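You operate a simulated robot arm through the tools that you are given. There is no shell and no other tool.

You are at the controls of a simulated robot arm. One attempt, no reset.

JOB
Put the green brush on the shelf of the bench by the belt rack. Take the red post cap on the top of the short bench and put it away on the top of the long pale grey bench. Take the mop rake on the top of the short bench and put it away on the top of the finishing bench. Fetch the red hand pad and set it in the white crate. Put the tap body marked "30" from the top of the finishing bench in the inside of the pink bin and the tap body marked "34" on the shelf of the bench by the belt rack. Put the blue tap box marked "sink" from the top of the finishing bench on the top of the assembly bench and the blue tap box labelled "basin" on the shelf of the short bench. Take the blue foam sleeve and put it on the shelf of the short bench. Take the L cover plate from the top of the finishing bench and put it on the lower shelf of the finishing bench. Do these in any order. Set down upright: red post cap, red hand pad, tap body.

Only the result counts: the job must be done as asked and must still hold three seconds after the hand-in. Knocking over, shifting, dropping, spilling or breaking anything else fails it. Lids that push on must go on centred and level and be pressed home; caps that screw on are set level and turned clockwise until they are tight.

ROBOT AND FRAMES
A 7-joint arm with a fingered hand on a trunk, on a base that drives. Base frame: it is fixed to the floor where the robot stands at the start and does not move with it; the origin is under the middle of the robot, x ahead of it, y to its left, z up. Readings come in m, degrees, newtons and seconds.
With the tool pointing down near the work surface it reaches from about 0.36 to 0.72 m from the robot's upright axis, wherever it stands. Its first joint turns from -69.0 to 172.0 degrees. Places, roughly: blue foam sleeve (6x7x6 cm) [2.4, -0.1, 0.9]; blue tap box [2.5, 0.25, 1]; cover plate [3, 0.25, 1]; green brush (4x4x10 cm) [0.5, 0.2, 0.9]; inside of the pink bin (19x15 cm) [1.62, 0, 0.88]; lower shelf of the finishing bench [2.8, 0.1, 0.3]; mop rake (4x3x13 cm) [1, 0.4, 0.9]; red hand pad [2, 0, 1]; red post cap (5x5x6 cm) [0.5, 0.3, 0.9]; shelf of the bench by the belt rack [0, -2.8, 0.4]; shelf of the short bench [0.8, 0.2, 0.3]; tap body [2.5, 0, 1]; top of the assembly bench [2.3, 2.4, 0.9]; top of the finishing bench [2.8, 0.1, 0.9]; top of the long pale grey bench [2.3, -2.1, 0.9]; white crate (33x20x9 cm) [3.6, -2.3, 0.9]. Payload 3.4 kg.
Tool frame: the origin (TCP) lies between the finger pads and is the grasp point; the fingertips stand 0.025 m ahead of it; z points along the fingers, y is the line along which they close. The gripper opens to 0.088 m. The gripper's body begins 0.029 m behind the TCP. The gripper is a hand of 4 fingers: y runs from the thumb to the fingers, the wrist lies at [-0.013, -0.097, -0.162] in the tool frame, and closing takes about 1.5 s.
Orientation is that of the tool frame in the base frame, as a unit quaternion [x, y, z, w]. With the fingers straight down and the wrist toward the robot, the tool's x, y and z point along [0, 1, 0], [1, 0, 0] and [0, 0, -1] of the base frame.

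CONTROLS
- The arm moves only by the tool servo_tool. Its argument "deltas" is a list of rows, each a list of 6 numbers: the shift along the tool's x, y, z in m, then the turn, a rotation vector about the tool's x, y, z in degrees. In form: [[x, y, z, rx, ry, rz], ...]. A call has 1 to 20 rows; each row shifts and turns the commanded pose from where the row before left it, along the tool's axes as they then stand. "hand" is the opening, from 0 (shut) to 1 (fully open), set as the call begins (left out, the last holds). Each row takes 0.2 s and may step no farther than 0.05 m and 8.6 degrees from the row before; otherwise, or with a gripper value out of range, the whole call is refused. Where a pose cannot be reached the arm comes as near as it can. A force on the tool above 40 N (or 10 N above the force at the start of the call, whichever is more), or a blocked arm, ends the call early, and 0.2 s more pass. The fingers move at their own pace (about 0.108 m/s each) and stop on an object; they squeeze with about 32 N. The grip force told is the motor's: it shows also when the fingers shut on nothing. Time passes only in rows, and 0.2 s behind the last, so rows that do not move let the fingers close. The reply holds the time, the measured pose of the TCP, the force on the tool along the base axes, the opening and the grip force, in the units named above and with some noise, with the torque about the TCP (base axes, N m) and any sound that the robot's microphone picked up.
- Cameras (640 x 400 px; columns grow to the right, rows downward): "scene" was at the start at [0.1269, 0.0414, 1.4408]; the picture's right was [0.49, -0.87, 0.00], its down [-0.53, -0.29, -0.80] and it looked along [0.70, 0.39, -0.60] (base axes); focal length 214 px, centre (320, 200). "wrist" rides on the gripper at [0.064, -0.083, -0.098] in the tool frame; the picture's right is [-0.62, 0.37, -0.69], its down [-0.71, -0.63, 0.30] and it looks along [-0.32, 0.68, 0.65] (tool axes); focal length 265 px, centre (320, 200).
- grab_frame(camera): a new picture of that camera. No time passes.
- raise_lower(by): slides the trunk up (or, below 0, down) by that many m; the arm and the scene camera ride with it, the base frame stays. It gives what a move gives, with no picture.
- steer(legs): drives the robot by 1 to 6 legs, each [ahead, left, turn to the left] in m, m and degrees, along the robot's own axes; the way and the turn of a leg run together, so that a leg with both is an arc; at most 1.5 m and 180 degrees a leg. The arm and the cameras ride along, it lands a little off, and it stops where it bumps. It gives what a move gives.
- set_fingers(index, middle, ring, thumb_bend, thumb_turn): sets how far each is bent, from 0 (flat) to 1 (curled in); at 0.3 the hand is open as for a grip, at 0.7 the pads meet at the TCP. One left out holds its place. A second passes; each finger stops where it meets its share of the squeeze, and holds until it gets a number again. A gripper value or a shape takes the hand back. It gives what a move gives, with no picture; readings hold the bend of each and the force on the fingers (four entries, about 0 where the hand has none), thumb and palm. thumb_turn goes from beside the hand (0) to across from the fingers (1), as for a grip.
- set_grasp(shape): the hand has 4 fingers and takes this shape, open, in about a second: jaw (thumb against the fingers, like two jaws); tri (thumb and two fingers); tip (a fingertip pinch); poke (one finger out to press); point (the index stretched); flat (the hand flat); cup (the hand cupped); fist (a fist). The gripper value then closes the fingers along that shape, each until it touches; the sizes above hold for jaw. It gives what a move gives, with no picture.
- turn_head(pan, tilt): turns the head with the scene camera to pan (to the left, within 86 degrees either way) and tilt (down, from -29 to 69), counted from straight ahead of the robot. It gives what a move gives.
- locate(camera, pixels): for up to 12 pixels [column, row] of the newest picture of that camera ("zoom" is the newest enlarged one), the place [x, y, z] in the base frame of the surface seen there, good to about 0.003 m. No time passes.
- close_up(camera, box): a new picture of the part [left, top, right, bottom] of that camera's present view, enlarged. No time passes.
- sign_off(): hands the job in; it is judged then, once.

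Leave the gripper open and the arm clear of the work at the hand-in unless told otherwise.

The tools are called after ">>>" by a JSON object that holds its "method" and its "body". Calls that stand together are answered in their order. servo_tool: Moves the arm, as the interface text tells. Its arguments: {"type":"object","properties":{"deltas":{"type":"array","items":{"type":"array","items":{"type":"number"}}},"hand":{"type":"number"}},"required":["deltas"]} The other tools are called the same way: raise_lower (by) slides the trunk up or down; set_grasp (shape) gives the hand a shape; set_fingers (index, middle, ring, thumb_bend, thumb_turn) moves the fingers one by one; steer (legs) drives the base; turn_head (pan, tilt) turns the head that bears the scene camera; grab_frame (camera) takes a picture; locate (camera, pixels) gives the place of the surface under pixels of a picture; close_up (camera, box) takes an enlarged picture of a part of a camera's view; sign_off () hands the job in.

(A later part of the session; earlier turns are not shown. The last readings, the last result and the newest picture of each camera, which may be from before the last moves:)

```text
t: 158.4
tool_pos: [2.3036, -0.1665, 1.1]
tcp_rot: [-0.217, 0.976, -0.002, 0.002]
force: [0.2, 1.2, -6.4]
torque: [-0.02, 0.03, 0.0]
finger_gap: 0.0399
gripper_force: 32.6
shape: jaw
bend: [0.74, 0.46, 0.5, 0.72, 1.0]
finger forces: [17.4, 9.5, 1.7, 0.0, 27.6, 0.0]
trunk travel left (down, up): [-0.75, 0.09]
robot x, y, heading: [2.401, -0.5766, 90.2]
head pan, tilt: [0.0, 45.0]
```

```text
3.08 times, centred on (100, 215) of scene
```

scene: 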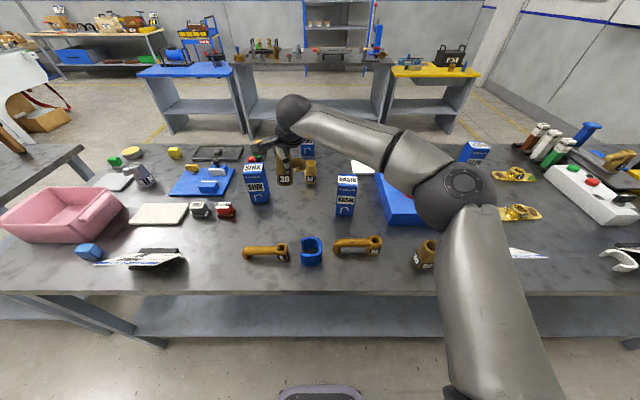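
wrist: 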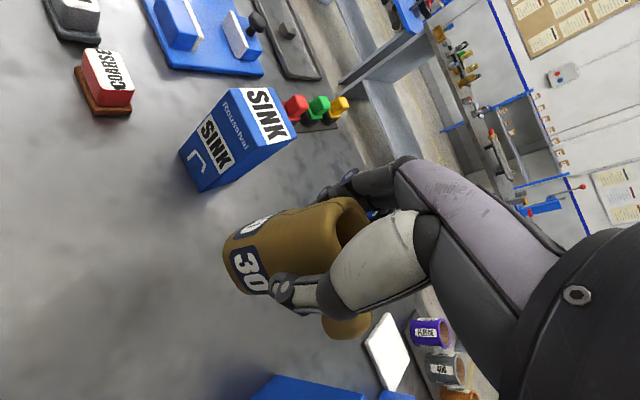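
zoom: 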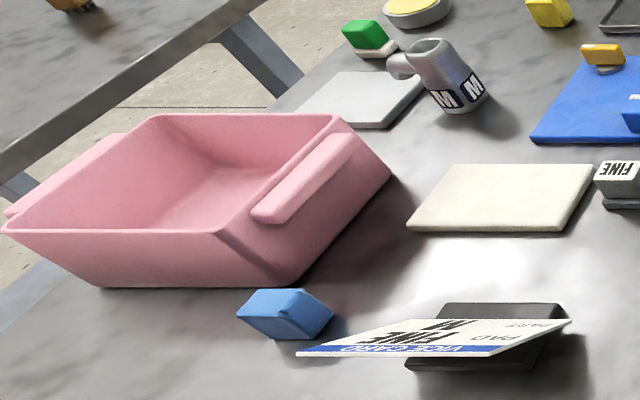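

The bin's floor is at z 0.885, rim 0.966, inside about x 1.525-1.715, y -0.075 to 0.075. I drive left 0.7 m, with the tap held above all the things on the bench.

>>> {"method": "steer", "body": {"legs": [[0, 0.7, 0]]}}

>>> {"method": "grab_frame", "body": {"camera": "scene"}}

>>> {"method": "grab_frame", "body": {"camera": "wrist"}}

```text
t: 162.2
tool_pos: [1.6098, -0.1603, 1.1002]
tcp_rot: [-0.208, 0.978, -0.001, 0.004]
force: [-0.6, 0.1, -5.5]
torque: [-0.02, 0.0, -0.01]
finger_gap: 0.04
gripper_force: 31.9
shape: jaw
bend: [0.74, 0.46, 0.5, 0.72, 1.0]
finger forces: [17.4, 9.5, 1.6, 0.0, 27.7, 0.1]
trunk travel left (down, up): [-0.75, 0.09]
robot x, y, heading: [1.7018, -0.5778, 89.0]
head pan, tilt: [0.0, 45.0]
```

```text
taken
```

scene: 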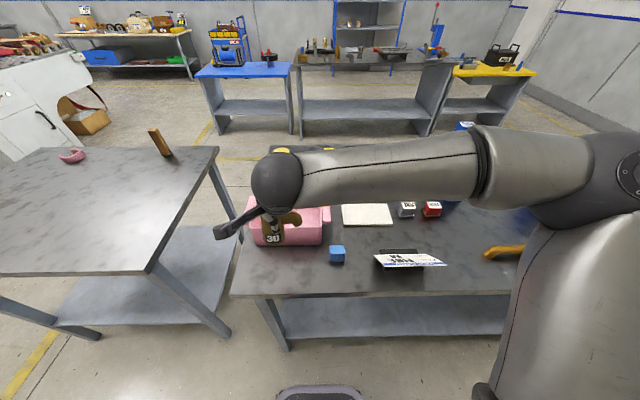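

```text
taken
```

wrist: 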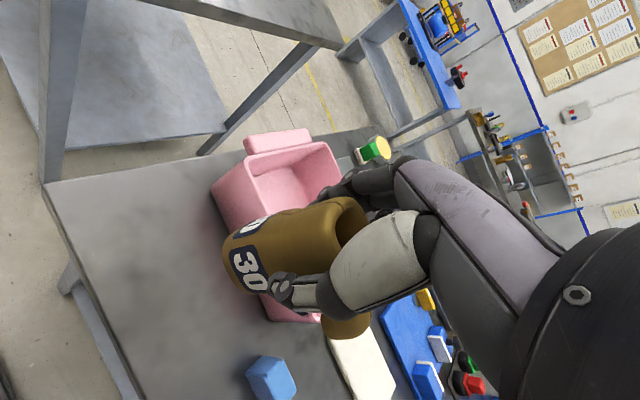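

I locate the bin's rim corners and floor in the wrist view.

>>> {"method": "locate", "body": {"camera": "wrist", "pixels": [[248, 162], [325, 143], [215, 185], [275, 170], [290, 185], [340, 178], [275, 145], [260, 180], [270, 190], [225, 215], [270, 305], [315, 165]]}}

>>> {"method": "close_up", "body": {"camera": "wrist", "box": [190, 110, 390, 250]}}

```text
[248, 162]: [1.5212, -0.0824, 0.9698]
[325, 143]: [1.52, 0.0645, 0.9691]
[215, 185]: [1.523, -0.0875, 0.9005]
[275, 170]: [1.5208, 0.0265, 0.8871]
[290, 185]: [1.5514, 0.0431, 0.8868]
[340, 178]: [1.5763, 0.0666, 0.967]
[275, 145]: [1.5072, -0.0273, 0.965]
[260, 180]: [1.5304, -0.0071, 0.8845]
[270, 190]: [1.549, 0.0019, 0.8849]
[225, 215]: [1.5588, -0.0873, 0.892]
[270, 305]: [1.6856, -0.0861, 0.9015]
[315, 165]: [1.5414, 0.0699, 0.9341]
```

```text
2.86 times, centred on (290, 180) of wrist
```

zoom: 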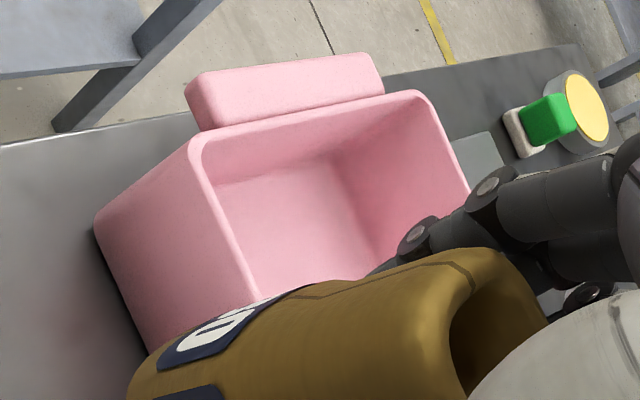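

The bin's inside centre is about (1.62, -0.008). I bring the tap axis to (1.600, -0.008), its spout still toward +x, above the rim.

>>> {"method": "servo_tool", "body": {"deltas": [[-0.0132, 0.0357, 0, 0, 0, 0], [-0.0132, 0.0357, 0, 0, 0, 0], [-0.0132, 0.0357, 0, 0, 0, 0], [-0.0132, 0.0357, 0, 0, 0, 0], [0, 0, 0, 0, 0, 0]]}}

>>> {"method": "grab_frame", "body": {"camera": "scene"}}

>>> {"method": "grab_frame", "body": {"camera": "wrist"}}

```text
t: 163.4
tool_pos: [1.6024, -0.007, 1.1017]
tcp_rot: [-0.208, 0.978, -0.001, 0.004]
force: [0.2, 0.0, -6.4]
torque: [0.02, 0.04, -0.04]
finger_gap: 0.0396
gripper_force: 31.8
shape: jaw
bend: [0.74, 0.46, 0.5, 0.72, 1.0]
finger forces: [17.5, 9.8, 1.6, 0.1, 28.1, 0.1]
trunk travel left (down, up): [-0.75, 0.09]
robot x, y, heading: [1.7017, -0.5742, 89.1]
head pan, tilt: [0.0, 45.0]
```

```text
taken
```

scene: 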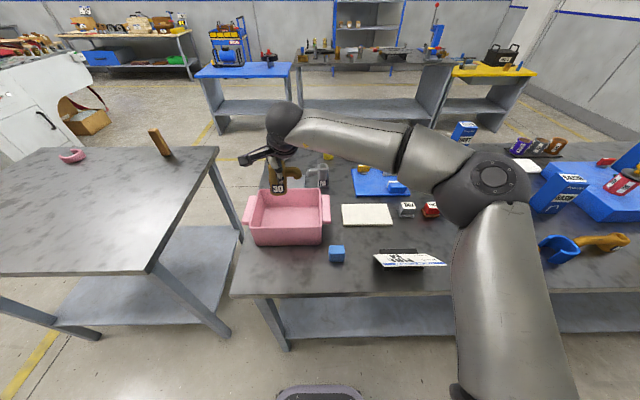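

```text
taken
```

wrist: 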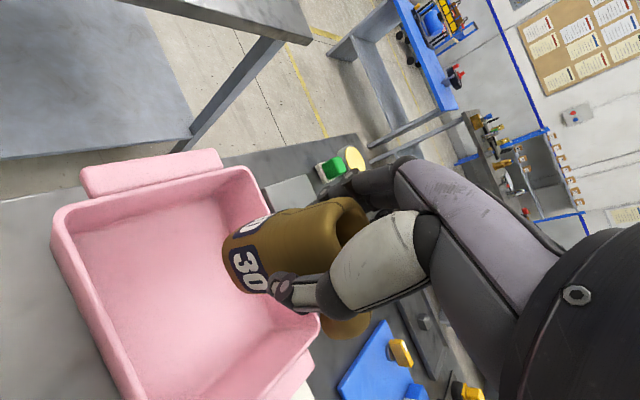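

I check the bin's rim corners again in this view.

>>> {"method": "locate", "body": {"camera": "wrist", "pixels": [[65, 230], [240, 172], [318, 322], [130, 395], [150, 200], [260, 200], [180, 280], [200, 360], [100, 300], [230, 330]]}}

>>> {"method": "locate", "body": {"camera": "scene", "pixels": [[252, 192], [322, 190], [322, 228], [255, 228], [287, 205], [285, 215]]}}

```text
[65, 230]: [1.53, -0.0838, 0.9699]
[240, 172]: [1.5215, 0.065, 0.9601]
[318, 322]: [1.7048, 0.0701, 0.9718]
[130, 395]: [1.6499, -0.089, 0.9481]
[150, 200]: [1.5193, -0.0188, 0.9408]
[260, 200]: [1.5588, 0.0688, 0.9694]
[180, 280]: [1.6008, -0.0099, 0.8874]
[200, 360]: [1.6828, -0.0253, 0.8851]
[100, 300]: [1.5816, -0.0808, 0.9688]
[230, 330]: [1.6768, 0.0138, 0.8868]
```

```text
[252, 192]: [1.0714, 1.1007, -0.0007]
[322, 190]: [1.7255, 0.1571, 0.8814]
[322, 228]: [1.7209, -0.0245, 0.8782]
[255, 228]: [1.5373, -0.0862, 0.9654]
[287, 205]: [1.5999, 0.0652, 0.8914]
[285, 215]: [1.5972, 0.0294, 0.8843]
```

The tap is well over the bin's inside. I lower it to just above the bin floor.

>>> {"method": "servo_tool", "body": {"deltas": [[0, 0, 0.035, 0, 0, 0], [0, 0, 0.035, 0, 0, 0], [0, 0, 0.035, 0, 0, 0], [0, 0, 0.025, 0, 0, 0], [0, 0, 0.006, 0, 0, 0], [0, 0, 0, 0, 0, 0]]}}

>>> {"method": "grab_frame", "body": {"camera": "wrist"}}

```text
t: 164.8
tool_pos: [1.6022, -0.0095, 0.9633]
tcp_rot: [-0.207, 0.978, -0.002, 0.003]
force: [0.1, -0.2, -6.1]
torque: [-0.02, 0.04, 0.03]
finger_gap: 0.0398
gripper_force: 32.2
shape: jaw
bend: [0.74, 0.46, 0.5, 0.72, 1.0]
finger forces: [17.4, 9.8, 1.6, 0.0, 27.7, 0.1]
trunk travel left (down, up): [-0.75, 0.09]
robot x, y, heading: [1.7016, -0.5751, 88.9]
head pan, tilt: [0.0, 45.0]
```

```text
taken
```

wrist: 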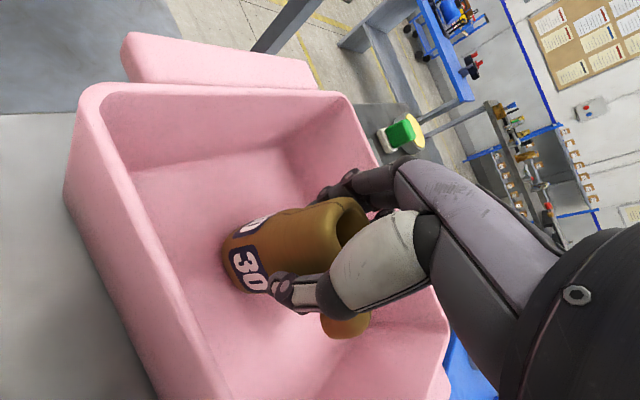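

The tap hangs inside the bin with room on all sides. I lower the last few millimetres until the force changes.

>>> {"method": "servo_tool", "body": {"deltas": [[0, 0, 0.003, 0, 0, 0], [0, 0, 0.002, 0, 0, 0], [0, 0, 0.0, 0, 0, 0]]}}

```text
t: 165.6
tool_pos: [1.6012, -0.011, 0.9587]
tcp_rot: [-0.207, 0.978, -0.002, 0.004]
force: [0.1, -0.7, -5.1]
torque: [0.0, 0.01, -0.01]
finger_gap: 0.0398
gripper_force: 31.7
shape: jaw
bend: [0.74, 0.46, 0.5, 0.72, 1.0]
finger forces: [17.4, 9.8, 1.7, 0.0, 27.6, 0.0]
trunk travel left (down, up): [-0.75, 0.09]
robot x, y, heading: [1.6994, -0.577, 88.9]
head pan, tilt: [0.0, 45.0]
```

>>> {"method": "servo_tool", "body": {"deltas": [[0, 0, 0.0015, 0, 0, 0], [0, 0, 0.0015, 0, 0, 0], [0, 0, 0.0, 0, 0, 0]]}}

```text
t: 166.4
tool_pos: [1.6004, -0.0092, 0.9555]
tcp_rot: [-0.208, 0.978, -0.002, 0.003]
force: [-0.5, -0.1, -4.2]
torque: [0.0, 0.04, 0.02]
finger_gap: 0.0396
gripper_force: 31.4
shape: jaw
bend: [0.74, 0.46, 0.5, 0.72, 1.0]
finger forces: [17.4, 9.8, 1.7, 0.0, 27.8, 0.0]
trunk travel left (down, up): [-0.75, 0.09]
robot x, y, heading: [1.6964, -0.5739, 89.2]
head pan, tilt: [0.0, 45.0]
```

>>> {"method": "servo_tool", "body": {"deltas": [[0, 0, 0.0015, 0, 0, 0], [0, 0, 0.001, 0, 0, 0], [0, 0, 0.0, 0, 0, 0]]}}

```text
t: 167.2
tool_pos: [1.5994, -0.0103, 0.9541]
tcp_rot: [-0.208, 0.978, 0.0, 0.004]
force: [-2.9, -1.0, 3.8]
torque: [0.05, 0.07, 0.01]
finger_gap: 0.0398
gripper_force: 32.0
shape: jaw
bend: [0.74, 0.46, 0.5, 0.72, 1.0]
finger forces: [17.9, 10.1, 1.4, 0.1, 28.8, 0.0]
trunk travel left (down, up): [-0.75, 0.09]
robot x, y, heading: [1.6989, -0.5741, 88.6]
head pan, tilt: [0.0, 45.0]
```

It rests on the bin floor. I open the hand partly to release.

>>> {"method": "servo_tool", "body": {"deltas": [[0, 0, 0, 0, 0, 0], [0, 0, 0, 0, 0, 0], [0, 0, 0, 0, 0, 0], [0, 0, 0, 0, 0, 0], [0, 0, 0, 0, 0, 0], [0, 0, 0, 0, 0, 0]], "hand": 0.8}}

>>> {"method": "grab_frame", "body": {"camera": "wrist"}}

```text
t: 168.6
tool_pos: [1.6001, -0.0094, 0.9533]
tcp_rot: [-0.208, 0.978, -0.001, 0.003]
force: [-0.3, 0.6, 0.2]
torque: [-0.03, -0.03, 0.0]
finger_gap: 0.0703
gripper_force: 0.1
shape: jaw
bend: [0.27, 0.34, 0.32, 0.49, 0.99]
finger forces: [0.1, 0.1, 0.0, 0.1, 0.0, 0.0]
trunk travel left (down, up): [-0.75, 0.09]
robot x, y, heading: [1.703, -0.5778, 88.8]
head pan, tilt: [0.0, 45.0]
```

```text
taken
```

wrist: 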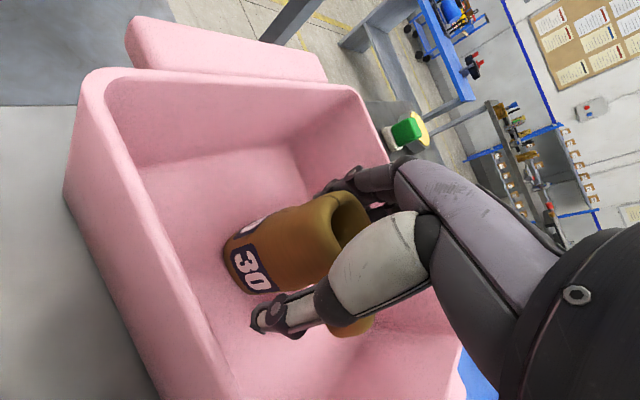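

The tap stands in the bin. I raise the hand straight up, slowly first.

>>> {"method": "servo_tool", "body": {"deltas": [[0, 0, -0.01, 0, 0, 0], [0, 0, -0.02, 0, 0, 0], [0, 0, -0.03, 0, 0, 0], [0, 0, -0.04, 0, 0, 0], [0, 0, -0.04, 0, 0, 0], [0, 0, -0.02, 0, 0, 0]]}}

>>> {"method": "grab_frame", "body": {"camera": "wrist"}}

>>> {"method": "grab_frame", "body": {"camera": "scene"}}

```text
t: 170.0
tool_pos: [1.6002, -0.0083, 1.115]
tcp_rot: [-0.207, 0.978, 0.0, 0.004]
force: [0.1, -0.3, 0.9]
torque: [0.01, -0.01, -0.02]
finger_gap: 0.07
gripper_force: 0.2
shape: jaw
bend: [0.27, 0.34, 0.32, 0.49, 0.99]
finger forces: [0.1, 0.0, 0.0, 0.0, 0.0, 0.0]
trunk travel left (down, up): [-0.75, 0.09]
robot x, y, heading: [1.7018, -0.5751, 89.1]
head pan, tilt: [0.0, 45.0]
```

```text
taken
```

wrist: 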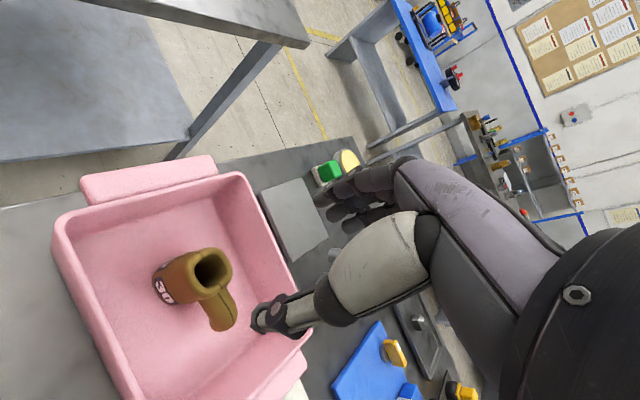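

```text
taken
```

scene: 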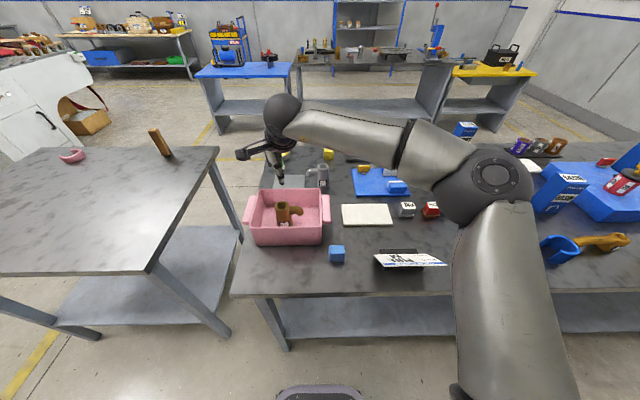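

Tap 30 is upright in the pink bin. Next the red hand pad: I draw the hand back, turn it straight again, and drive 0.49 m right.

>>> {"method": "servo_tool", "body": {"deltas": [[0.0193, -0.0434, 0, 0, 0, 0], [0.0193, -0.0434, 0, 0, 0, 0], [0.0193, -0.0434, 0, 0, 0, 0], [0.0193, -0.0434, 0, 0, 0, 0], [0, 0, 0, 0, 0, 8], [0, 0, 0, 0, 0, 8], [0, 0, 0, 0, 0, 8], [0, 0, 0, 0, 0, 0]], "hand": 1}}

>>> {"method": "steer", "body": {"legs": [[0, -0.49, 1]]}}

>>> {"method": "grab_frame", "body": {"camera": "wrist"}}

>>> {"method": "grab_frame", "body": {"camera": "scene"}}

```text
t: 171.8
tool_pos: [1.5995, -0.2003, 1.114]
tcp_rot: [0.002, 1.0, 0.0, 0.004]
force: [0.5, -0.6, -0.7]
torque: [0.0, -0.02, 0.01]
finger_gap: 0.0876
gripper_force: 0.1
shape: jaw
bend: [0.3, 0.3, 0.3, 0.3, 0.98]
finger forces: [0.0, 0.0, 0.0, 0.1, 0.0, 0.1]
trunk travel left (down, up): [-0.75, 0.09]
robot x, y, heading: [1.7027, -0.5736, 89.0]
head pan, tilt: [0.0, 45.0]
```

```text
t: 174.7
tool_pos: [2.0785, -0.2068, 1.1146]
tcp_rot: [-0.006, 1.0, 0.0, 0.004]
force: [-0.4, -0.4, 0.2]
torque: [-0.02, -0.01, 0.01]
finger_gap: 0.0874
gripper_force: 0.1
shape: jaw
bend: [0.3, 0.3, 0.3, 0.3, 0.98]
finger forces: [0.0, 0.1, 0.0, 0.0, 0.0, 0.0]
trunk travel left (down, up): [-0.75, 0.09]
robot x, y, heading: [2.181, -0.5774, 89.6]
head pan, tilt: [0.0, 45.0]
```

```text
taken
```

wrist: 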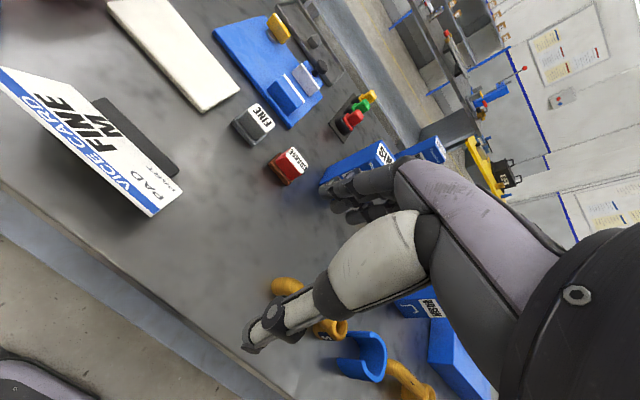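

```text
taken
```

scene: 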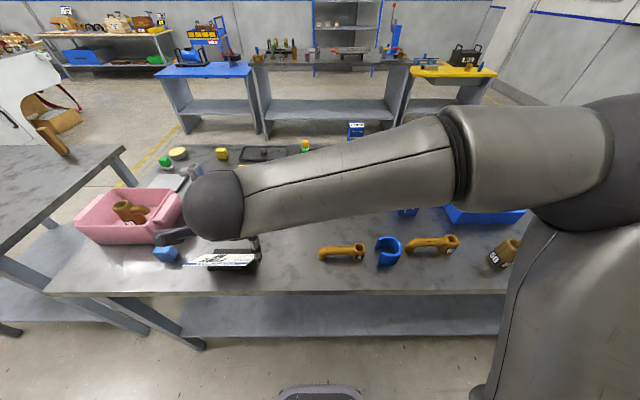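

The pad "COARSE" is at (288,165) in the wrist view. I enlarge it and locate its edges.

>>> {"method": "close_up", "body": {"camera": "wrist", "box": [220, 90, 380, 210]}}

>>> {"method": "locate", "body": {"camera": "zoom", "pixels": [[280, 230], [340, 270], [310, 290], [350, 300], [195, 300], [255, 355], [300, 330], [205, 260], [295, 250], [270, 280], [230, 290], [350, 255]]}}

```text
3.33 times, centred on (300, 150) of wrist
```

zoom: 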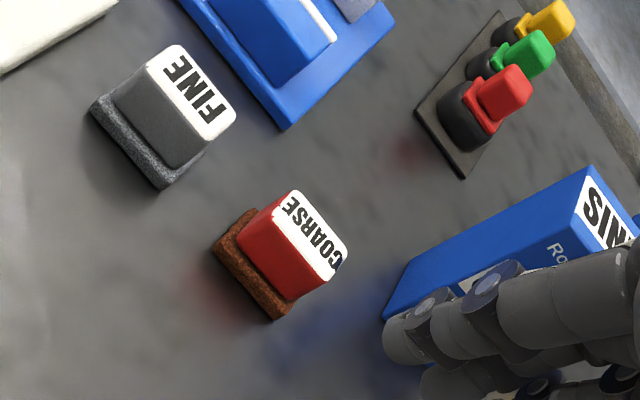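

```text
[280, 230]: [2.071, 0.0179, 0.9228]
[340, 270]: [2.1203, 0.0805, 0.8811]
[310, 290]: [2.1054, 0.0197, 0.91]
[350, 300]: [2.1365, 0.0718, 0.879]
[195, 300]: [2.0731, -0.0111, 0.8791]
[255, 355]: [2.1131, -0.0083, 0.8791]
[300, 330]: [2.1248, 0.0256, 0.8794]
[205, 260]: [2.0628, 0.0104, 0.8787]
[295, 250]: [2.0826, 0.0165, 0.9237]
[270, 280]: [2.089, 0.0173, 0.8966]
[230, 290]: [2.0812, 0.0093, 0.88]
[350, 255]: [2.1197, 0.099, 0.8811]
```

>>> {"method": "locate", "body": {"camera": "zoom", "pixels": [[297, 197], [341, 250], [326, 273], [277, 222], [310, 235], [218, 245], [275, 315], [292, 305], [246, 214], [160, 55], [205, 100], [180, 120]]}}

```text
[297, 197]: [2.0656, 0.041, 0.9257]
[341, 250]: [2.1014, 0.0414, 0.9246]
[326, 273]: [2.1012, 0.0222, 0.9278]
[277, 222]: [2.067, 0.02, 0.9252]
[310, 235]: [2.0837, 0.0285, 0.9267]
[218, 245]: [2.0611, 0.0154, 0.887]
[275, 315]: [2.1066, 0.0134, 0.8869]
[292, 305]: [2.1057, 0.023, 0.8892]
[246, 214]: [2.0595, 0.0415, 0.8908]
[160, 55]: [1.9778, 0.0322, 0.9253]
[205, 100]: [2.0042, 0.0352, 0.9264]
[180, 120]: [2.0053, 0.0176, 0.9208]
```

The pad block is centred at (2.084, 0.031), top z 0.926, base z 0.878-0.89. I move above it.

>>> {"method": "servo_tool", "body": {"deltas": [[-0.0017, 0.0476, 0, 0, 0, 0], [-0.0017, 0.0476, 0, 0, 0, 0], [-0.0017, 0.0476, 0, 0, 0, 0], [-0.0017, 0.0476, 0, 0, 0, 0], [-0.0017, 0.0476, 0, 0, 0, 0], [0, 0, 0.04, 0, 0, 0], [0, 0, 0.04, 0, 0, 0], [0, 0, 0, 0, 0, 0]]}}

>>> {"method": "grab_frame", "body": {"camera": "wrist"}}

>>> {"method": "close_up", "body": {"camera": "scene", "box": [120, 100, 380, 280]}}

```text
t: 176.5
tool_pos: [2.0852, 0.0292, 1.0357]
tcp_rot: [-0.006, 1.0, -0.001, 0.004]
force: [0.0, 0.0, 0.5]
torque: [0.01, 0.02, -0.02]
finger_gap: 0.0877
gripper_force: 0.1
shape: jaw
bend: [0.3, 0.3, 0.3, 0.3, 0.98]
finger forces: [0.1, 0.0, 0.0, 0.0, 0.0, 0.0]
trunk travel left (down, up): [-0.75, 0.09]
robot x, y, heading: [2.1853, -0.5833, 89.6]
head pan, tilt: [0.0, 45.0]
```

```text
taken
```

wrist: 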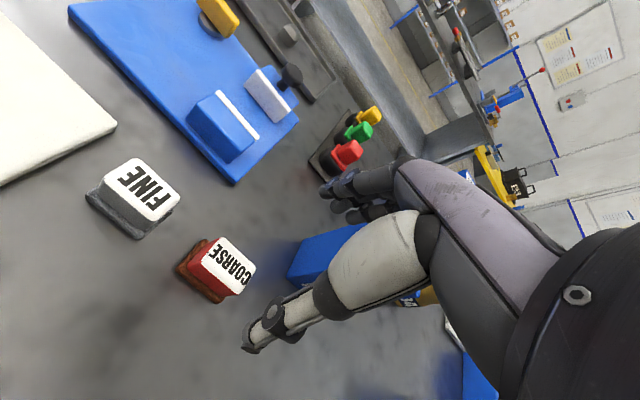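

```text
2.22 times, centred on (250, 190) of scene
```

zoom: 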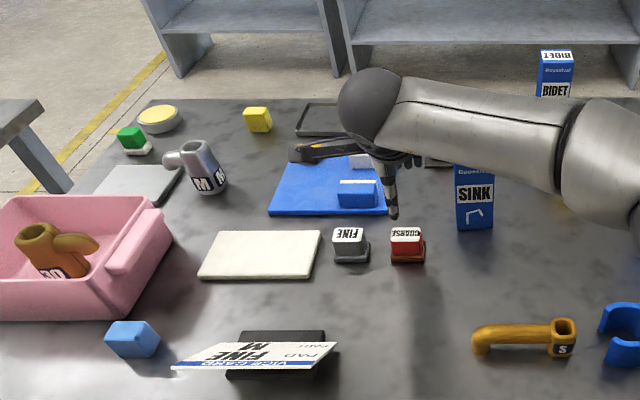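

The hand is over the pad, clear of SINK. I lower to z 0.918.

>>> {"method": "servo_tool", "body": {"deltas": [[0.001, 0.0015, 0.035, 0, 0, 0], [0, 0, 0.035, 0, 0, 0], [0, 0, 0.03, 0, 0, 0], [0, 0, 0.017, 0, 0, 0], [0, 0, 0, 0, 0, 0]]}}

>>> {"method": "grab_frame", "body": {"camera": "wrist"}}

```text
t: 177.7
tool_pos: [2.0839, 0.0334, 0.9148]
tcp_rot: [-0.005, 1.0, -0.001, 0.003]
force: [0.2, -0.7, 0.0]
torque: [0.01, -0.02, -0.02]
finger_gap: 0.0878
gripper_force: 0.1
shape: jaw
bend: [0.3, 0.3, 0.3, 0.3, 0.98]
finger forces: [0.1, 0.1, 0.1, 0.0, 0.1, 0.0]
trunk travel left (down, up): [-0.75, 0.09]
robot x, y, heading: [2.1862, -0.5861, 89.8]
head pan, tilt: [0.0, 45.0]
```

```text
taken
```

wrist: 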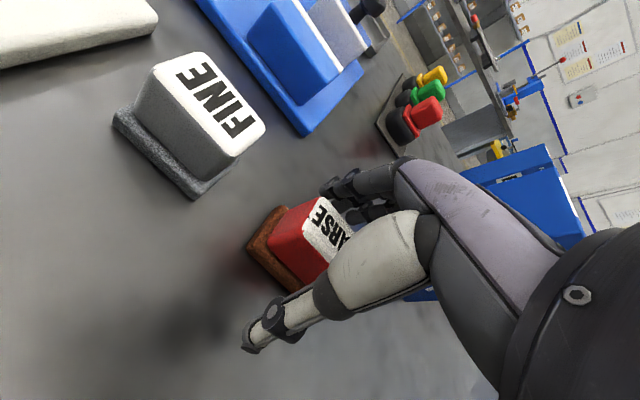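

The pad stands between thumb and fingers without contact. I close.

>>> {"method": "servo_tool", "body": {"deltas": [[0, 0, 0, 0, 0, 0], [0, 0, 0, 0, 0, 0], [0, 0, 0, 0, 0, 0], [0, 0, 0, 0, 0, 0], [0, 0, 0, 0, 0, 0], [0, 0, 0, 0, 0, 0], [0, 0, 0, 0, 0, 0], [0, 0, 0, 0, 0, 0]], "hand": 0}}

>>> {"method": "servo_tool", "body": {"deltas": [[0, 0, -0.01, 0, 0, 0], [0, 0, -0.03, 0, 0, 0], [0, 0, -0.035, 0, 0, 0], [0, 0, -0.04, 0, 0, 0], [0, 0, -0.04, 0, 0, 0], [0, 0, -0.03, 0, 0, 0]]}}

>>> {"method": "grab_frame", "body": {"camera": "wrist"}}

```text
t: 179.5
tool_pos: [2.0827, 0.0323, 0.9159]
tcp_rot: [-0.006, 1.0, 0.0, 0.003]
force: [0.1, 0.0, 2.2]
torque: [0.05, 0.06, 0.06]
finger_gap: 0.025
gripper_force: 32.4
shape: jaw
bend: [0.74, 0.54, 0.54, 0.74, 1.0]
finger forces: [18.4, 9.0, 3.9, 0.0, 29.5, 0.0]
trunk travel left (down, up): [-0.75, 0.09]
robot x, y, heading: [2.1838, -0.585, 89.8]
head pan, tilt: [0.0, 45.0]
```

```text
t: 180.9
tool_pos: [2.0826, 0.035, 1.1007]
tcp_rot: [-0.006, 1.0, -0.001, 0.005]
force: [0.1, 0.0, -0.8]
torque: [0.01, -0.02, 0.01]
finger_gap: 0.025
gripper_force: 32.6
shape: jaw
bend: [0.74, 0.54, 0.55, 0.75, 1.0]
finger forces: [17.9, 8.2, 4.0, 0.0, 29.6, 0.1]
trunk travel left (down, up): [-0.75, 0.09]
robot x, y, heading: [2.1835, -0.5817, 89.5]
head pan, tilt: [0.0, 45.0]
```

```text
taken
```

wrist: 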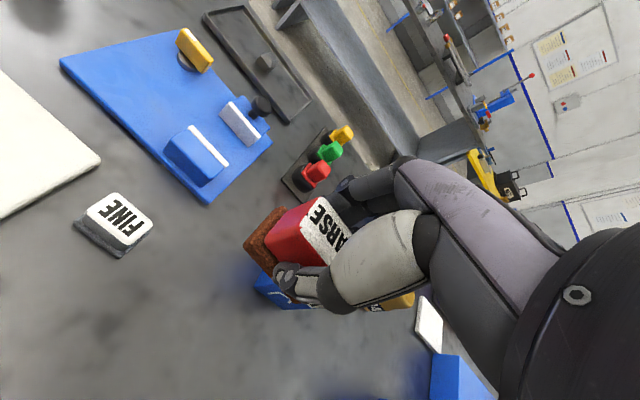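

The pad is held. I draw back, leave the bench and drive toward the far end of the long grey bench to find the white crate.

>>> {"method": "servo_tool", "body": {"deltas": [[0, -0.047, 0, 0, 0, 0], [0, -0.047, 0, 0, 0, 0], [0, -0.047, 0, 0, 0, 0], [0, -0.047, 0, 0, 0, 0], [0, -0.047, 0, 0, 0, 0]]}}

>>> {"method": "steer", "body": {"legs": [[-0.42, 0, 0], [0, -1.2, 0], [0, 0, -180]]}}

>>> {"method": "turn_head", "body": {"pan": 25, "tilt": 35}}

>>> {"method": "grab_frame", "body": {"camera": "scene"}}

```text
t: 182.1
tool_pos: [2.086, -0.2007, 1.1009]
tcp_rot: [-0.004, 1.0, 0.0, 0.003]
force: [-0.5, -0.3, -0.4]
torque: [-0.01, 0.03, -0.02]
finger_gap: 0.0245
gripper_force: 32.4
shape: jaw
bend: [0.74, 0.54, 0.55, 0.75, 1.0]
finger forces: [17.7, 8.3, 4.0, 0.0, 29.9, 0.0]
trunk travel left (down, up): [-0.75, 0.09]
robot x, y, heading: [2.1833, -0.5802, 89.7]
head pan, tilt: [0.0, 45.0]
```

```text
t: 197.6
tool_pos: [3.5567, -1.3546, 1.1009]
tcp_rot: [0.998, 0.064, -0.005, 0.0]
force: [-0.3, 0.6, -0.5]
torque: [-0.04, 0.01, 0.0]
finger_gap: 0.0244
gripper_force: 31.3
shape: jaw
bend: [0.74, 0.54, 0.55, 0.75, 1.0]
finger forces: [17.5, 8.1, 3.9, 0.0, 29.4, 0.0]
trunk travel left (down, up): [-0.75, 0.09]
robot x, y, heading: [3.4141, -0.9882, -83.3]
head pan, tilt: [0.0, 45.0]
```

```text
t: 198.5
tool_pos: [3.5574, -1.355, 1.1011]
tcp_rot: [0.998, 0.065, -0.005, 0.001]
force: [-0.2, 0.2, -1.0]
torque: [-0.05, 0.04, 0.01]
finger_gap: 0.0245
gripper_force: 31.5
shape: jaw
bend: [0.74, 0.54, 0.55, 0.75, 1.0]
finger forces: [17.7, 8.0, 3.8, 0.0, 29.3, 0.1]
trunk travel left (down, up): [-0.75, 0.09]
robot x, y, heading: [3.4153, -0.9884, -83.8]
head pan, tilt: [25.0, 35.0]
```

```text
taken
```

scene: 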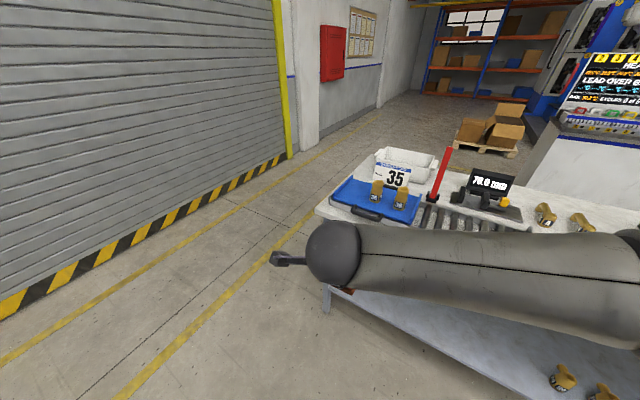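

The white crate is at about (405,165), behind a card "35" and the blue tray. I enlarge and measure it.

>>> {"method": "close_up", "body": {"camera": "scene", "box": [320, 130, 520, 250]}}

>>> {"method": "locate", "body": {"camera": "scene", "pixels": [[378, 152], [436, 155], [428, 178], [370, 175], [405, 160], [415, 165], [320, 205], [447, 155], [395, 178], [360, 160], [345, 195], [440, 190]]}}

```text
3.20 times, centred on (420, 190) of scene
```

zoom: 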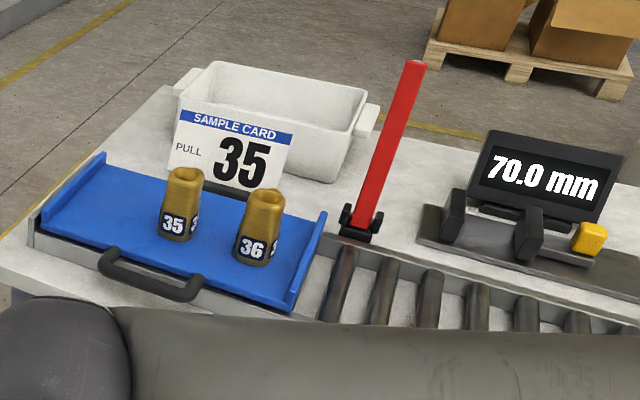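

```text
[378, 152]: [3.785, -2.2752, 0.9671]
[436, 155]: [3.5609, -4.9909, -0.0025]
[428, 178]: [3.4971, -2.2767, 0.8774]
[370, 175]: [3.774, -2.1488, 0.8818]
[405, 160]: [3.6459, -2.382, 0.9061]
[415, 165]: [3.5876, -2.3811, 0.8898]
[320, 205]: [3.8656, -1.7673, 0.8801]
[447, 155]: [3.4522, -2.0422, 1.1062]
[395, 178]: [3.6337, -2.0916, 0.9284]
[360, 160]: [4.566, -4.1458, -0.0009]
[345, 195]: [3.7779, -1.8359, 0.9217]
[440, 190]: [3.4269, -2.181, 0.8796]
```

The crate spans about x 3.47-3.785, y -2.2 to -2.4; card and tray stand before it. I check the free floor between the bench end (x 3.87) and the roller door.

>>> {"method": "locate", "body": {"camera": "scene", "pixels": [[280, 155], [200, 200], [100, 262], [300, 180], [250, 230], [330, 150], [325, 300], [200, 300]]}}

>>> {"method": "turn_head", "body": {"pan": 50, "tilt": 25}}

>>> {"method": "grab_frame", "body": {"camera": "scene"}}

```text
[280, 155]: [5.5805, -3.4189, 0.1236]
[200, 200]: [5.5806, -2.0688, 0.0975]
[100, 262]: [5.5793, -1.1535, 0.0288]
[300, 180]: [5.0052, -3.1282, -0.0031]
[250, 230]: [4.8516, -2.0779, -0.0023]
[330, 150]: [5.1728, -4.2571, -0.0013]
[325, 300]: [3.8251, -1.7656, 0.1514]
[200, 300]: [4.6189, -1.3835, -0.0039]
```

```text
t: 199.4
tool_pos: [3.5577, -1.3547, 1.0999]
tcp_rot: [0.998, 0.065, -0.003, 0.001]
force: [-0.2, -0.1, 0.2]
torque: [0.01, -0.03, -0.01]
finger_gap: 0.0246
gripper_force: 32.1
shape: jaw
bend: [0.74, 0.54, 0.55, 0.75, 1.0]
finger forces: [17.6, 8.1, 4.0, 0.0, 29.3, 0.1]
trunk travel left (down, up): [-0.75, 0.09]
robot x, y, heading: [3.4162, -0.9872, -83.2]
head pan, tilt: [50.0, 25.0]
```

```text
taken
```

scene: 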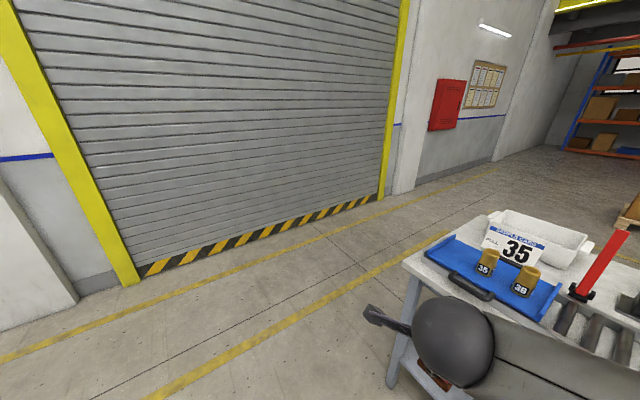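

The floor beyond the bench end is free (door at x 5.58). I drive round to the bench's end and face it, to reach the crate from there.

>>> {"method": "steer", "body": {"legs": [[0, 1.05, 0], [0, 0, -96.7], [0, 1.3, 0]]}}

>>> {"method": "turn_head", "body": {"pan": 0, "tilt": 40}}

>>> {"method": "grab_frame", "body": {"camera": "scene"}}

>>> {"method": "grab_frame", "body": {"camera": "wrist"}}

```text
t: 215.2
tool_pos: [3.9836, -2.2802, 1.1008]
tcp_rot: [-0.692, 0.721, 0.002, 0.002]
force: [0.4, 0.5, 0.3]
torque: [-0.01, 0.02, 0.03]
finger_gap: 0.0242
gripper_force: 32.0
shape: jaw
bend: [0.74, 0.55, 0.56, 0.75, 1.0]
finger forces: [18.5, 7.7, 3.8, 0.1, 29.4, 0.1]
trunk travel left (down, up): [-0.75, 0.09]
robot x, y, heading: [4.3678, -2.1976, 176.8]
head pan, tilt: [50.0, 25.0]
```

```text
t: 216.4
tool_pos: [3.984, -2.2802, 1.1013]
tcp_rot: [-0.693, 0.721, 0.003, 0.002]
force: [-0.6, 0.3, -0.6]
torque: [-0.01, 0.0, -0.02]
finger_gap: 0.0242
gripper_force: 32.3
shape: jaw
bend: [0.74, 0.55, 0.56, 0.75, 1.0]
finger forces: [18.5, 7.7, 3.7, 0.0, 29.5, 0.0]
trunk travel left (down, up): [-0.75, 0.09]
robot x, y, heading: [4.3719, -2.2023, 176.6]
head pan, tilt: [0.0, 40.0]
```

```text
taken
```

scene: 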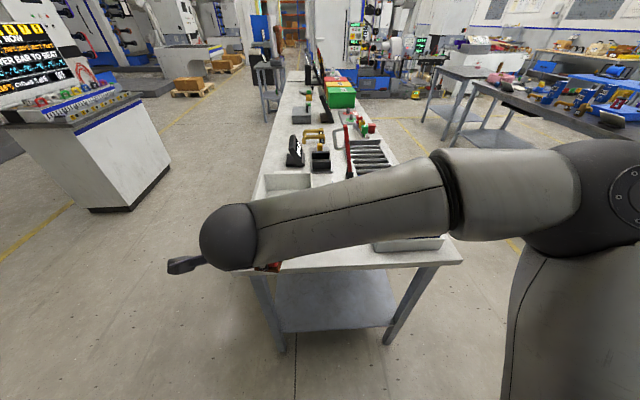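

```text
taken
```

wrist: 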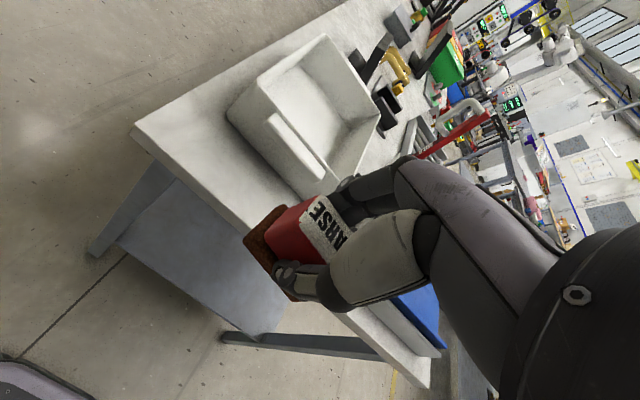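

I see the crate well in the wrist view. I locate its rim corners and floor.

>>> {"method": "locate", "body": {"camera": "wrist", "pixels": [[232, 115], [325, 38], [378, 118], [315, 185], [290, 90], [320, 110], [265, 125], [335, 90], [345, 140], [285, 115], [380, 110], [350, 65]]}}

>>> {"method": "close_up", "body": {"camera": "wrist", "box": [200, 10, 480, 210]}}

```text
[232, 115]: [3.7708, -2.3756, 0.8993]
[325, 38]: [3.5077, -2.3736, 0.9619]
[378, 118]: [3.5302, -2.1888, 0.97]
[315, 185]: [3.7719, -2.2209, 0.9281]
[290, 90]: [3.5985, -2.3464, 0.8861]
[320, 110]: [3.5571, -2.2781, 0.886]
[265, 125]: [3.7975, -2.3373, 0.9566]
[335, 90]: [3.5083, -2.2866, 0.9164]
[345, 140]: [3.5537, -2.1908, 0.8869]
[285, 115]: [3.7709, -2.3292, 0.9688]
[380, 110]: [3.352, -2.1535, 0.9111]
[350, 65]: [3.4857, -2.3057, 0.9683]
```

```text
2.00 times, centred on (340, 110) of wrist
```

zoom: 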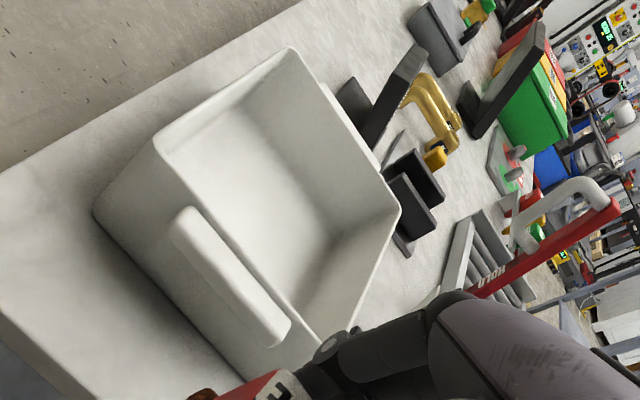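

The crate's inside: x 3.50-3.77, y -2.375 to -2.185, floor z 0.886. I drive 0.17 m nearer and square up.

>>> {"method": "steer", "body": {"legs": [[0.17, 0, 3.2]]}}

>>> {"method": "grab_frame", "body": {"camera": "wrist"}}

>>> {"method": "grab_frame", "body": {"camera": "scene"}}

```text
t: 217.8
tool_pos: [3.8174, -2.2963, 1.1004]
tcp_rot: [0.712, -0.702, -0.002, -0.004]
force: [0.3, -0.1, -0.3]
torque: [-0.03, 0.0, 0.01]
finger_gap: 0.024
gripper_force: 31.9
shape: jaw
bend: [0.74, 0.55, 0.56, 0.75, 1.0]
finger forces: [18.5, 7.8, 3.8, 0.0, 29.4, 0.0]
trunk travel left (down, up): [-0.75, 0.09]
robot x, y, heading: [4.1964, -2.1958, 179.9]
head pan, tilt: [0.0, 40.0]
```

```text
taken
```

wrist: 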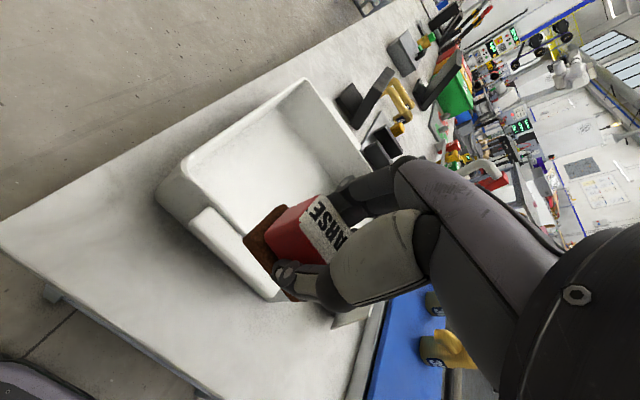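

```text
taken
```

scene: 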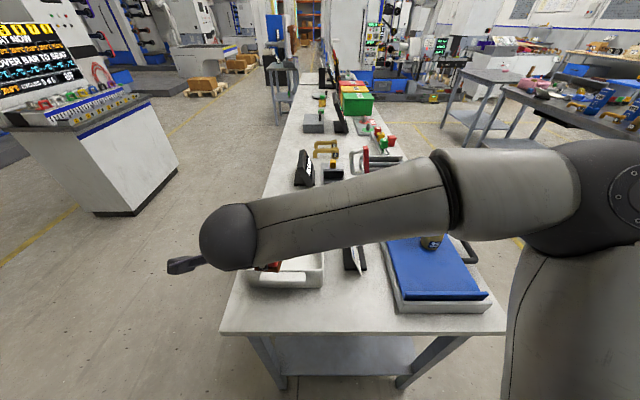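

I move the pad over the crate's middle (3.65, -2.285), then lower it partway and look.

>>> {"method": "servo_tool", "body": {"deltas": [[-0.0028, 0.0418, 0, 0, 0, 0], [-0.0028, 0.0418, 0, 0, 0, 0], [-0.0028, 0.0418, 0, 0, 0, 0], [-0.0028, 0.0418, 0, 0, 0, 0], [0, 0, 0.04, 0, 0, 0], [0, 0, 0.03, 0, 0, 0], [0, 0, 0, 0, 0, 0]]}}

>>> {"method": "grab_frame", "body": {"camera": "wrist"}}

>>> {"method": "grab_frame", "body": {"camera": "scene"}}

```text
t: 219.4
tool_pos: [3.6482, -2.2912, 1.0325]
tcp_rot: [0.713, -0.702, -0.003, -0.004]
force: [0.2, 0.1, -0.4]
torque: [-0.03, 0.06, 0.0]
finger_gap: 0.0242
gripper_force: 31.7
shape: jaw
bend: [0.74, 0.55, 0.57, 0.75, 1.0]
finger forces: [18.5, 7.6, 3.7, 0.0, 29.7, 0.0]
trunk travel left (down, up): [-0.75, 0.09]
robot x, y, heading: [4.1984, -2.1971, 180.1]
head pan, tilt: [0.0, 40.0]
```

```text
taken
```

wrist: 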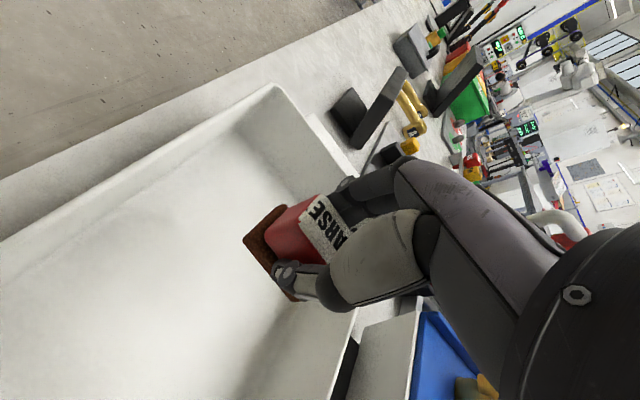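

```text
taken
```

scene: 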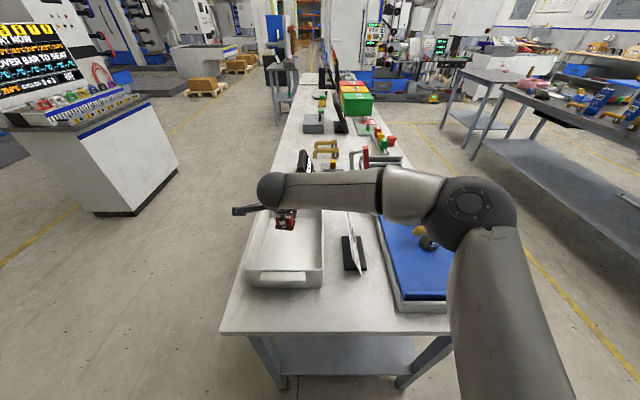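

I check the card's top and the forearm's height before going lower.

>>> {"method": "locate", "body": {"camera": "scene", "pixels": [[350, 216], [357, 270], [420, 230], [432, 243], [340, 190], [400, 200], [470, 205], [365, 215], [300, 215], [285, 225], [290, 250]]}}

```text
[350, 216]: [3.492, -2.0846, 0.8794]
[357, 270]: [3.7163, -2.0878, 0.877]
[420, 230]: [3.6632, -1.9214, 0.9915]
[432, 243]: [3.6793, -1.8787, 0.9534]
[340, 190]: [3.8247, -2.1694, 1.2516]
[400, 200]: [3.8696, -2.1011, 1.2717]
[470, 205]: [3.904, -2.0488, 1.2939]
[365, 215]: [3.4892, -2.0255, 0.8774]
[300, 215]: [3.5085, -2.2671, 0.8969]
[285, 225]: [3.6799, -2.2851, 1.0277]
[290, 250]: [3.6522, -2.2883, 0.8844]
```

The forearm stays beyond the card and tray parts. I lower the pad to just above the crate floor.

>>> {"method": "servo_tool", "body": {"deltas": [[0, 0, 0.035, 0, 0, 0], [0, 0, 0.035, 0, 0, 0], [0, 0, 0.025, 0, 0, 0], [0, 0, 0.005, 0, 0, 0], [0, 0, 0, 0, 0, 0]]}}

>>> {"method": "grab_frame", "body": {"camera": "wrist"}}

```text
t: 220.6
tool_pos: [3.6503, -2.2865, 0.9291]
tcp_rot: [0.713, -0.702, -0.003, -0.003]
force: [-0.4, -0.3, -0.1]
torque: [0.01, 0.03, 0.0]
finger_gap: 0.0241
gripper_force: 31.6
shape: jaw
bend: [0.74, 0.56, 0.57, 0.75, 1.0]
finger forces: [18.3, 7.4, 3.6, 0.0, 29.4, 0.0]
trunk travel left (down, up): [-0.75, 0.09]
robot x, y, heading: [4.1992, -2.1954, 180.0]
head pan, tilt: [0.0, 40.0]
```

```text
taken
```

wrist: 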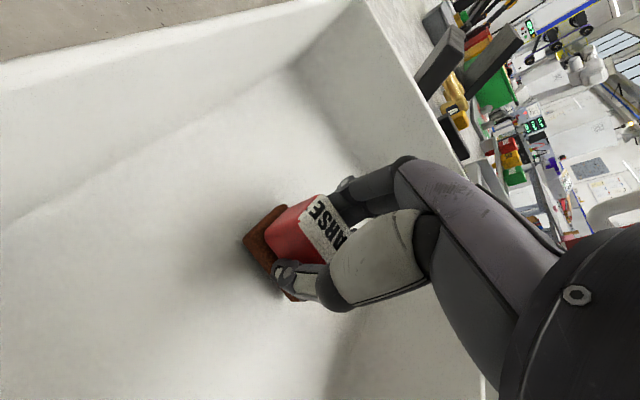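

>>> {"method": "servo_tool", "body": {"deltas": [[0, 0, 0.0015, 0, 0, 0], [0, 0, 0.0015, 0, 0, 0], [0, 0, 0, 0, 0, 0]]}}

>>> {"method": "servo_tool", "body": {"deltas": [[0, 0, 0.001, 0, 0, 0], [0, 0, 0.001, 0, 0, 0], [0, 0, 0, 0, 0, 0]]}}

```text
t: 221.4
tool_pos: [3.651, -2.2871, 0.9286]
tcp_rot: [0.713, -0.701, -0.002, -0.002]
force: [-0.3, 0.3, -0.6]
torque: [0.01, -0.01, -0.02]
finger_gap: 0.0244
gripper_force: 31.7
shape: jaw
bend: [0.74, 0.56, 0.57, 0.75, 1.0]
finger forces: [18.4, 7.4, 3.8, 0.0, 29.3, 0.0]
trunk travel left (down, up): [-0.75, 0.09]
robot x, y, heading: [4.1972, -2.1984, 180.0]
head pan, tilt: [0.0, 40.0]
```

```text
t: 222.2
tool_pos: [3.6501, -2.2865, 0.9245]
tcp_rot: [0.713, -0.701, -0.003, -0.002]
force: [0.5, 0.1, -0.7]
torque: [-0.03, 0.0, 0.0]
finger_gap: 0.0241
gripper_force: 31.8
shape: jaw
bend: [0.74, 0.56, 0.57, 0.75, 1.0]
finger forces: [18.4, 7.4, 3.7, 0.0, 29.6, 0.1]
trunk travel left (down, up): [-0.75, 0.09]
robot x, y, heading: [4.2013, -2.1995, 180.2]
head pan, tilt: [0.0, 40.0]
```

>>> {"method": "servo_tool", "body": {"deltas": [[0, 0, 0.001, 0, 0, 0], [0, 0, 0.001, 0, 0, 0], [0, 0, 0, 0, 0, 0]]}}

>>> {"method": "close_up", "body": {"camera": "wrist", "box": [200, 160, 380, 320]}}

```text
t: 223.0
tool_pos: [3.6509, -2.2856, 0.9235]
tcp_rot: [0.713, -0.701, -0.002, -0.003]
force: [0.1, 0.4, -0.3]
torque: [0.04, -0.01, 0.0]
finger_gap: 0.0242
gripper_force: 32.3
shape: jaw
bend: [0.74, 0.56, 0.57, 0.75, 1.0]
finger forces: [18.4, 7.5, 3.8, 0.1, 29.5, 0.0]
trunk travel left (down, up): [-0.75, 0.09]
robot x, y, heading: [4.1995, -2.1983, 180.1]
head pan, tilt: [0.0, 40.0]
```

```text
2.50 times, centred on (290, 240) of wrist
```

zoom: 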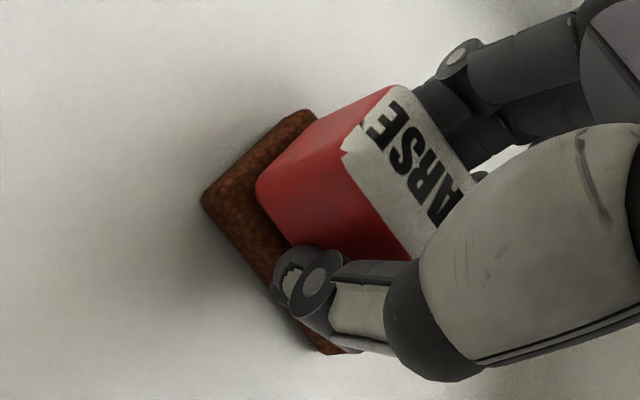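

>>> {"method": "servo_tool", "body": {"deltas": [[0, 0, 0.001, 0, 0, 0], [0, 0, 0.0005, 0, 0, 0], [0, 0, 0, 0, 0, 0]]}}

>>> {"method": "servo_tool", "body": {"deltas": [[0, 0, 0.001, 0, 0, 0], [0, 0, 0.0005, 0, 0, 0], [0, 0, 0, 0, 0, 0]]}}

```text
t: 223.8
tool_pos: [3.6495, -2.2854, 0.922]
tcp_rot: [0.712, -0.702, -0.003, -0.001]
force: [-2.1, 1.3, 6.0]
torque: [-0.06, 0.19, -0.01]
finger_gap: 0.0244
gripper_force: 32.2
shape: jaw
bend: [0.74, 0.56, 0.57, 0.75, 0.99]
finger forces: [23.4, 8.5, 3.8, 0.0, 29.4, 0.0]
trunk travel left (down, up): [-0.75, 0.09]
robot x, y, heading: [4.1952, -2.1966, 179.9]
head pan, tilt: [0.0, 40.0]
```

```text
t: 224.6
tool_pos: [3.6511, -2.2867, 0.9227]
tcp_rot: [0.713, -0.701, -0.004, -0.001]
force: [-4.0, -1.2, 14.1]
torque: [-0.08, 0.39, 0.04]
finger_gap: 0.0244
gripper_force: 32.8
shape: jaw
bend: [0.74, 0.56, 0.57, 0.75, 0.99]
finger forces: [30.4, 9.9, 4.0, 0.0, 29.7, 0.0]
trunk travel left (down, up): [-0.75, 0.09]
robot x, y, heading: [4.2002, -2.193, 180.0]
head pan, tilt: [0.0, 40.0]
```

Firm contact (14 N). I ease up 1.5 mm and open the hand.

>>> {"method": "servo_tool", "body": {"deltas": [[0, 0, -0.0015, 0, 0, 0], [0, 0, 0, 0, 0, 0]]}}

>>> {"method": "servo_tool", "body": {"deltas": [[0, 0, 0, 0, 0, 0], [0, 0, 0, 0, 0, 0], [0, 0, 0, 0, 0, 0], [0, 0, 0, 0, 0, 0], [0, 0, 0, 0, 0, 0], [0, 0, 0, 0, 0, 0], [0, 0, 0, 0, 0, 0]], "hand": 1}}

>>> {"method": "grab_frame", "body": {"camera": "wrist"}}

```text
t: 225.2
tool_pos: [3.6512, -2.2855, 0.9222]
tcp_rot: [0.712, -0.702, -0.003, -0.003]
force: [-3.6, 1.3, 9.4]
torque: [-0.02, 0.32, -0.04]
finger_gap: 0.0242
gripper_force: 31.8
shape: jaw
bend: [0.74, 0.56, 0.57, 0.75, 0.99]
finger forces: [28.7, 8.9, 3.8, 0.0, 29.4, 0.1]
trunk travel left (down, up): [-0.75, 0.09]
robot x, y, heading: [4.2018, -2.1957, 180.1]
head pan, tilt: [0.0, 40.0]
```

```text
t: 226.8
tool_pos: [3.6511, -2.2869, 0.9216]
tcp_rot: [0.713, -0.701, -0.003, -0.004]
force: [0.3, -0.2, 0.0]
torque: [0.01, -0.02, -0.01]
finger_gap: 0.0875
gripper_force: 0.1
shape: jaw
bend: [0.3, 0.3, 0.3, 0.3, 0.98]
finger forces: [0.0, 0.0, 0.0, 0.0, 0.0, 0.1]
trunk travel left (down, up): [-0.75, 0.09]
robot x, y, heading: [4.1977, -2.1965, 180.0]
head pan, tilt: [0.0, 40.0]
```

```text
taken
```

wrist: 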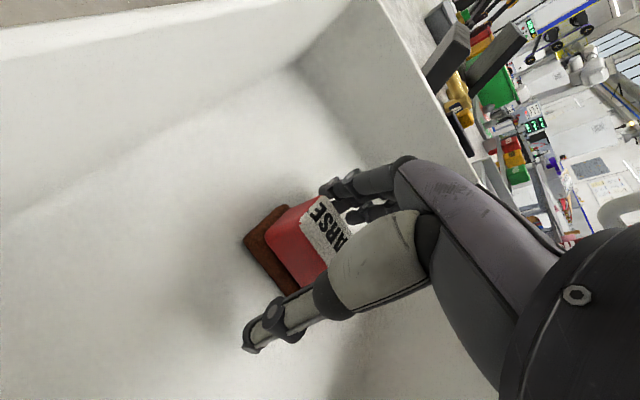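

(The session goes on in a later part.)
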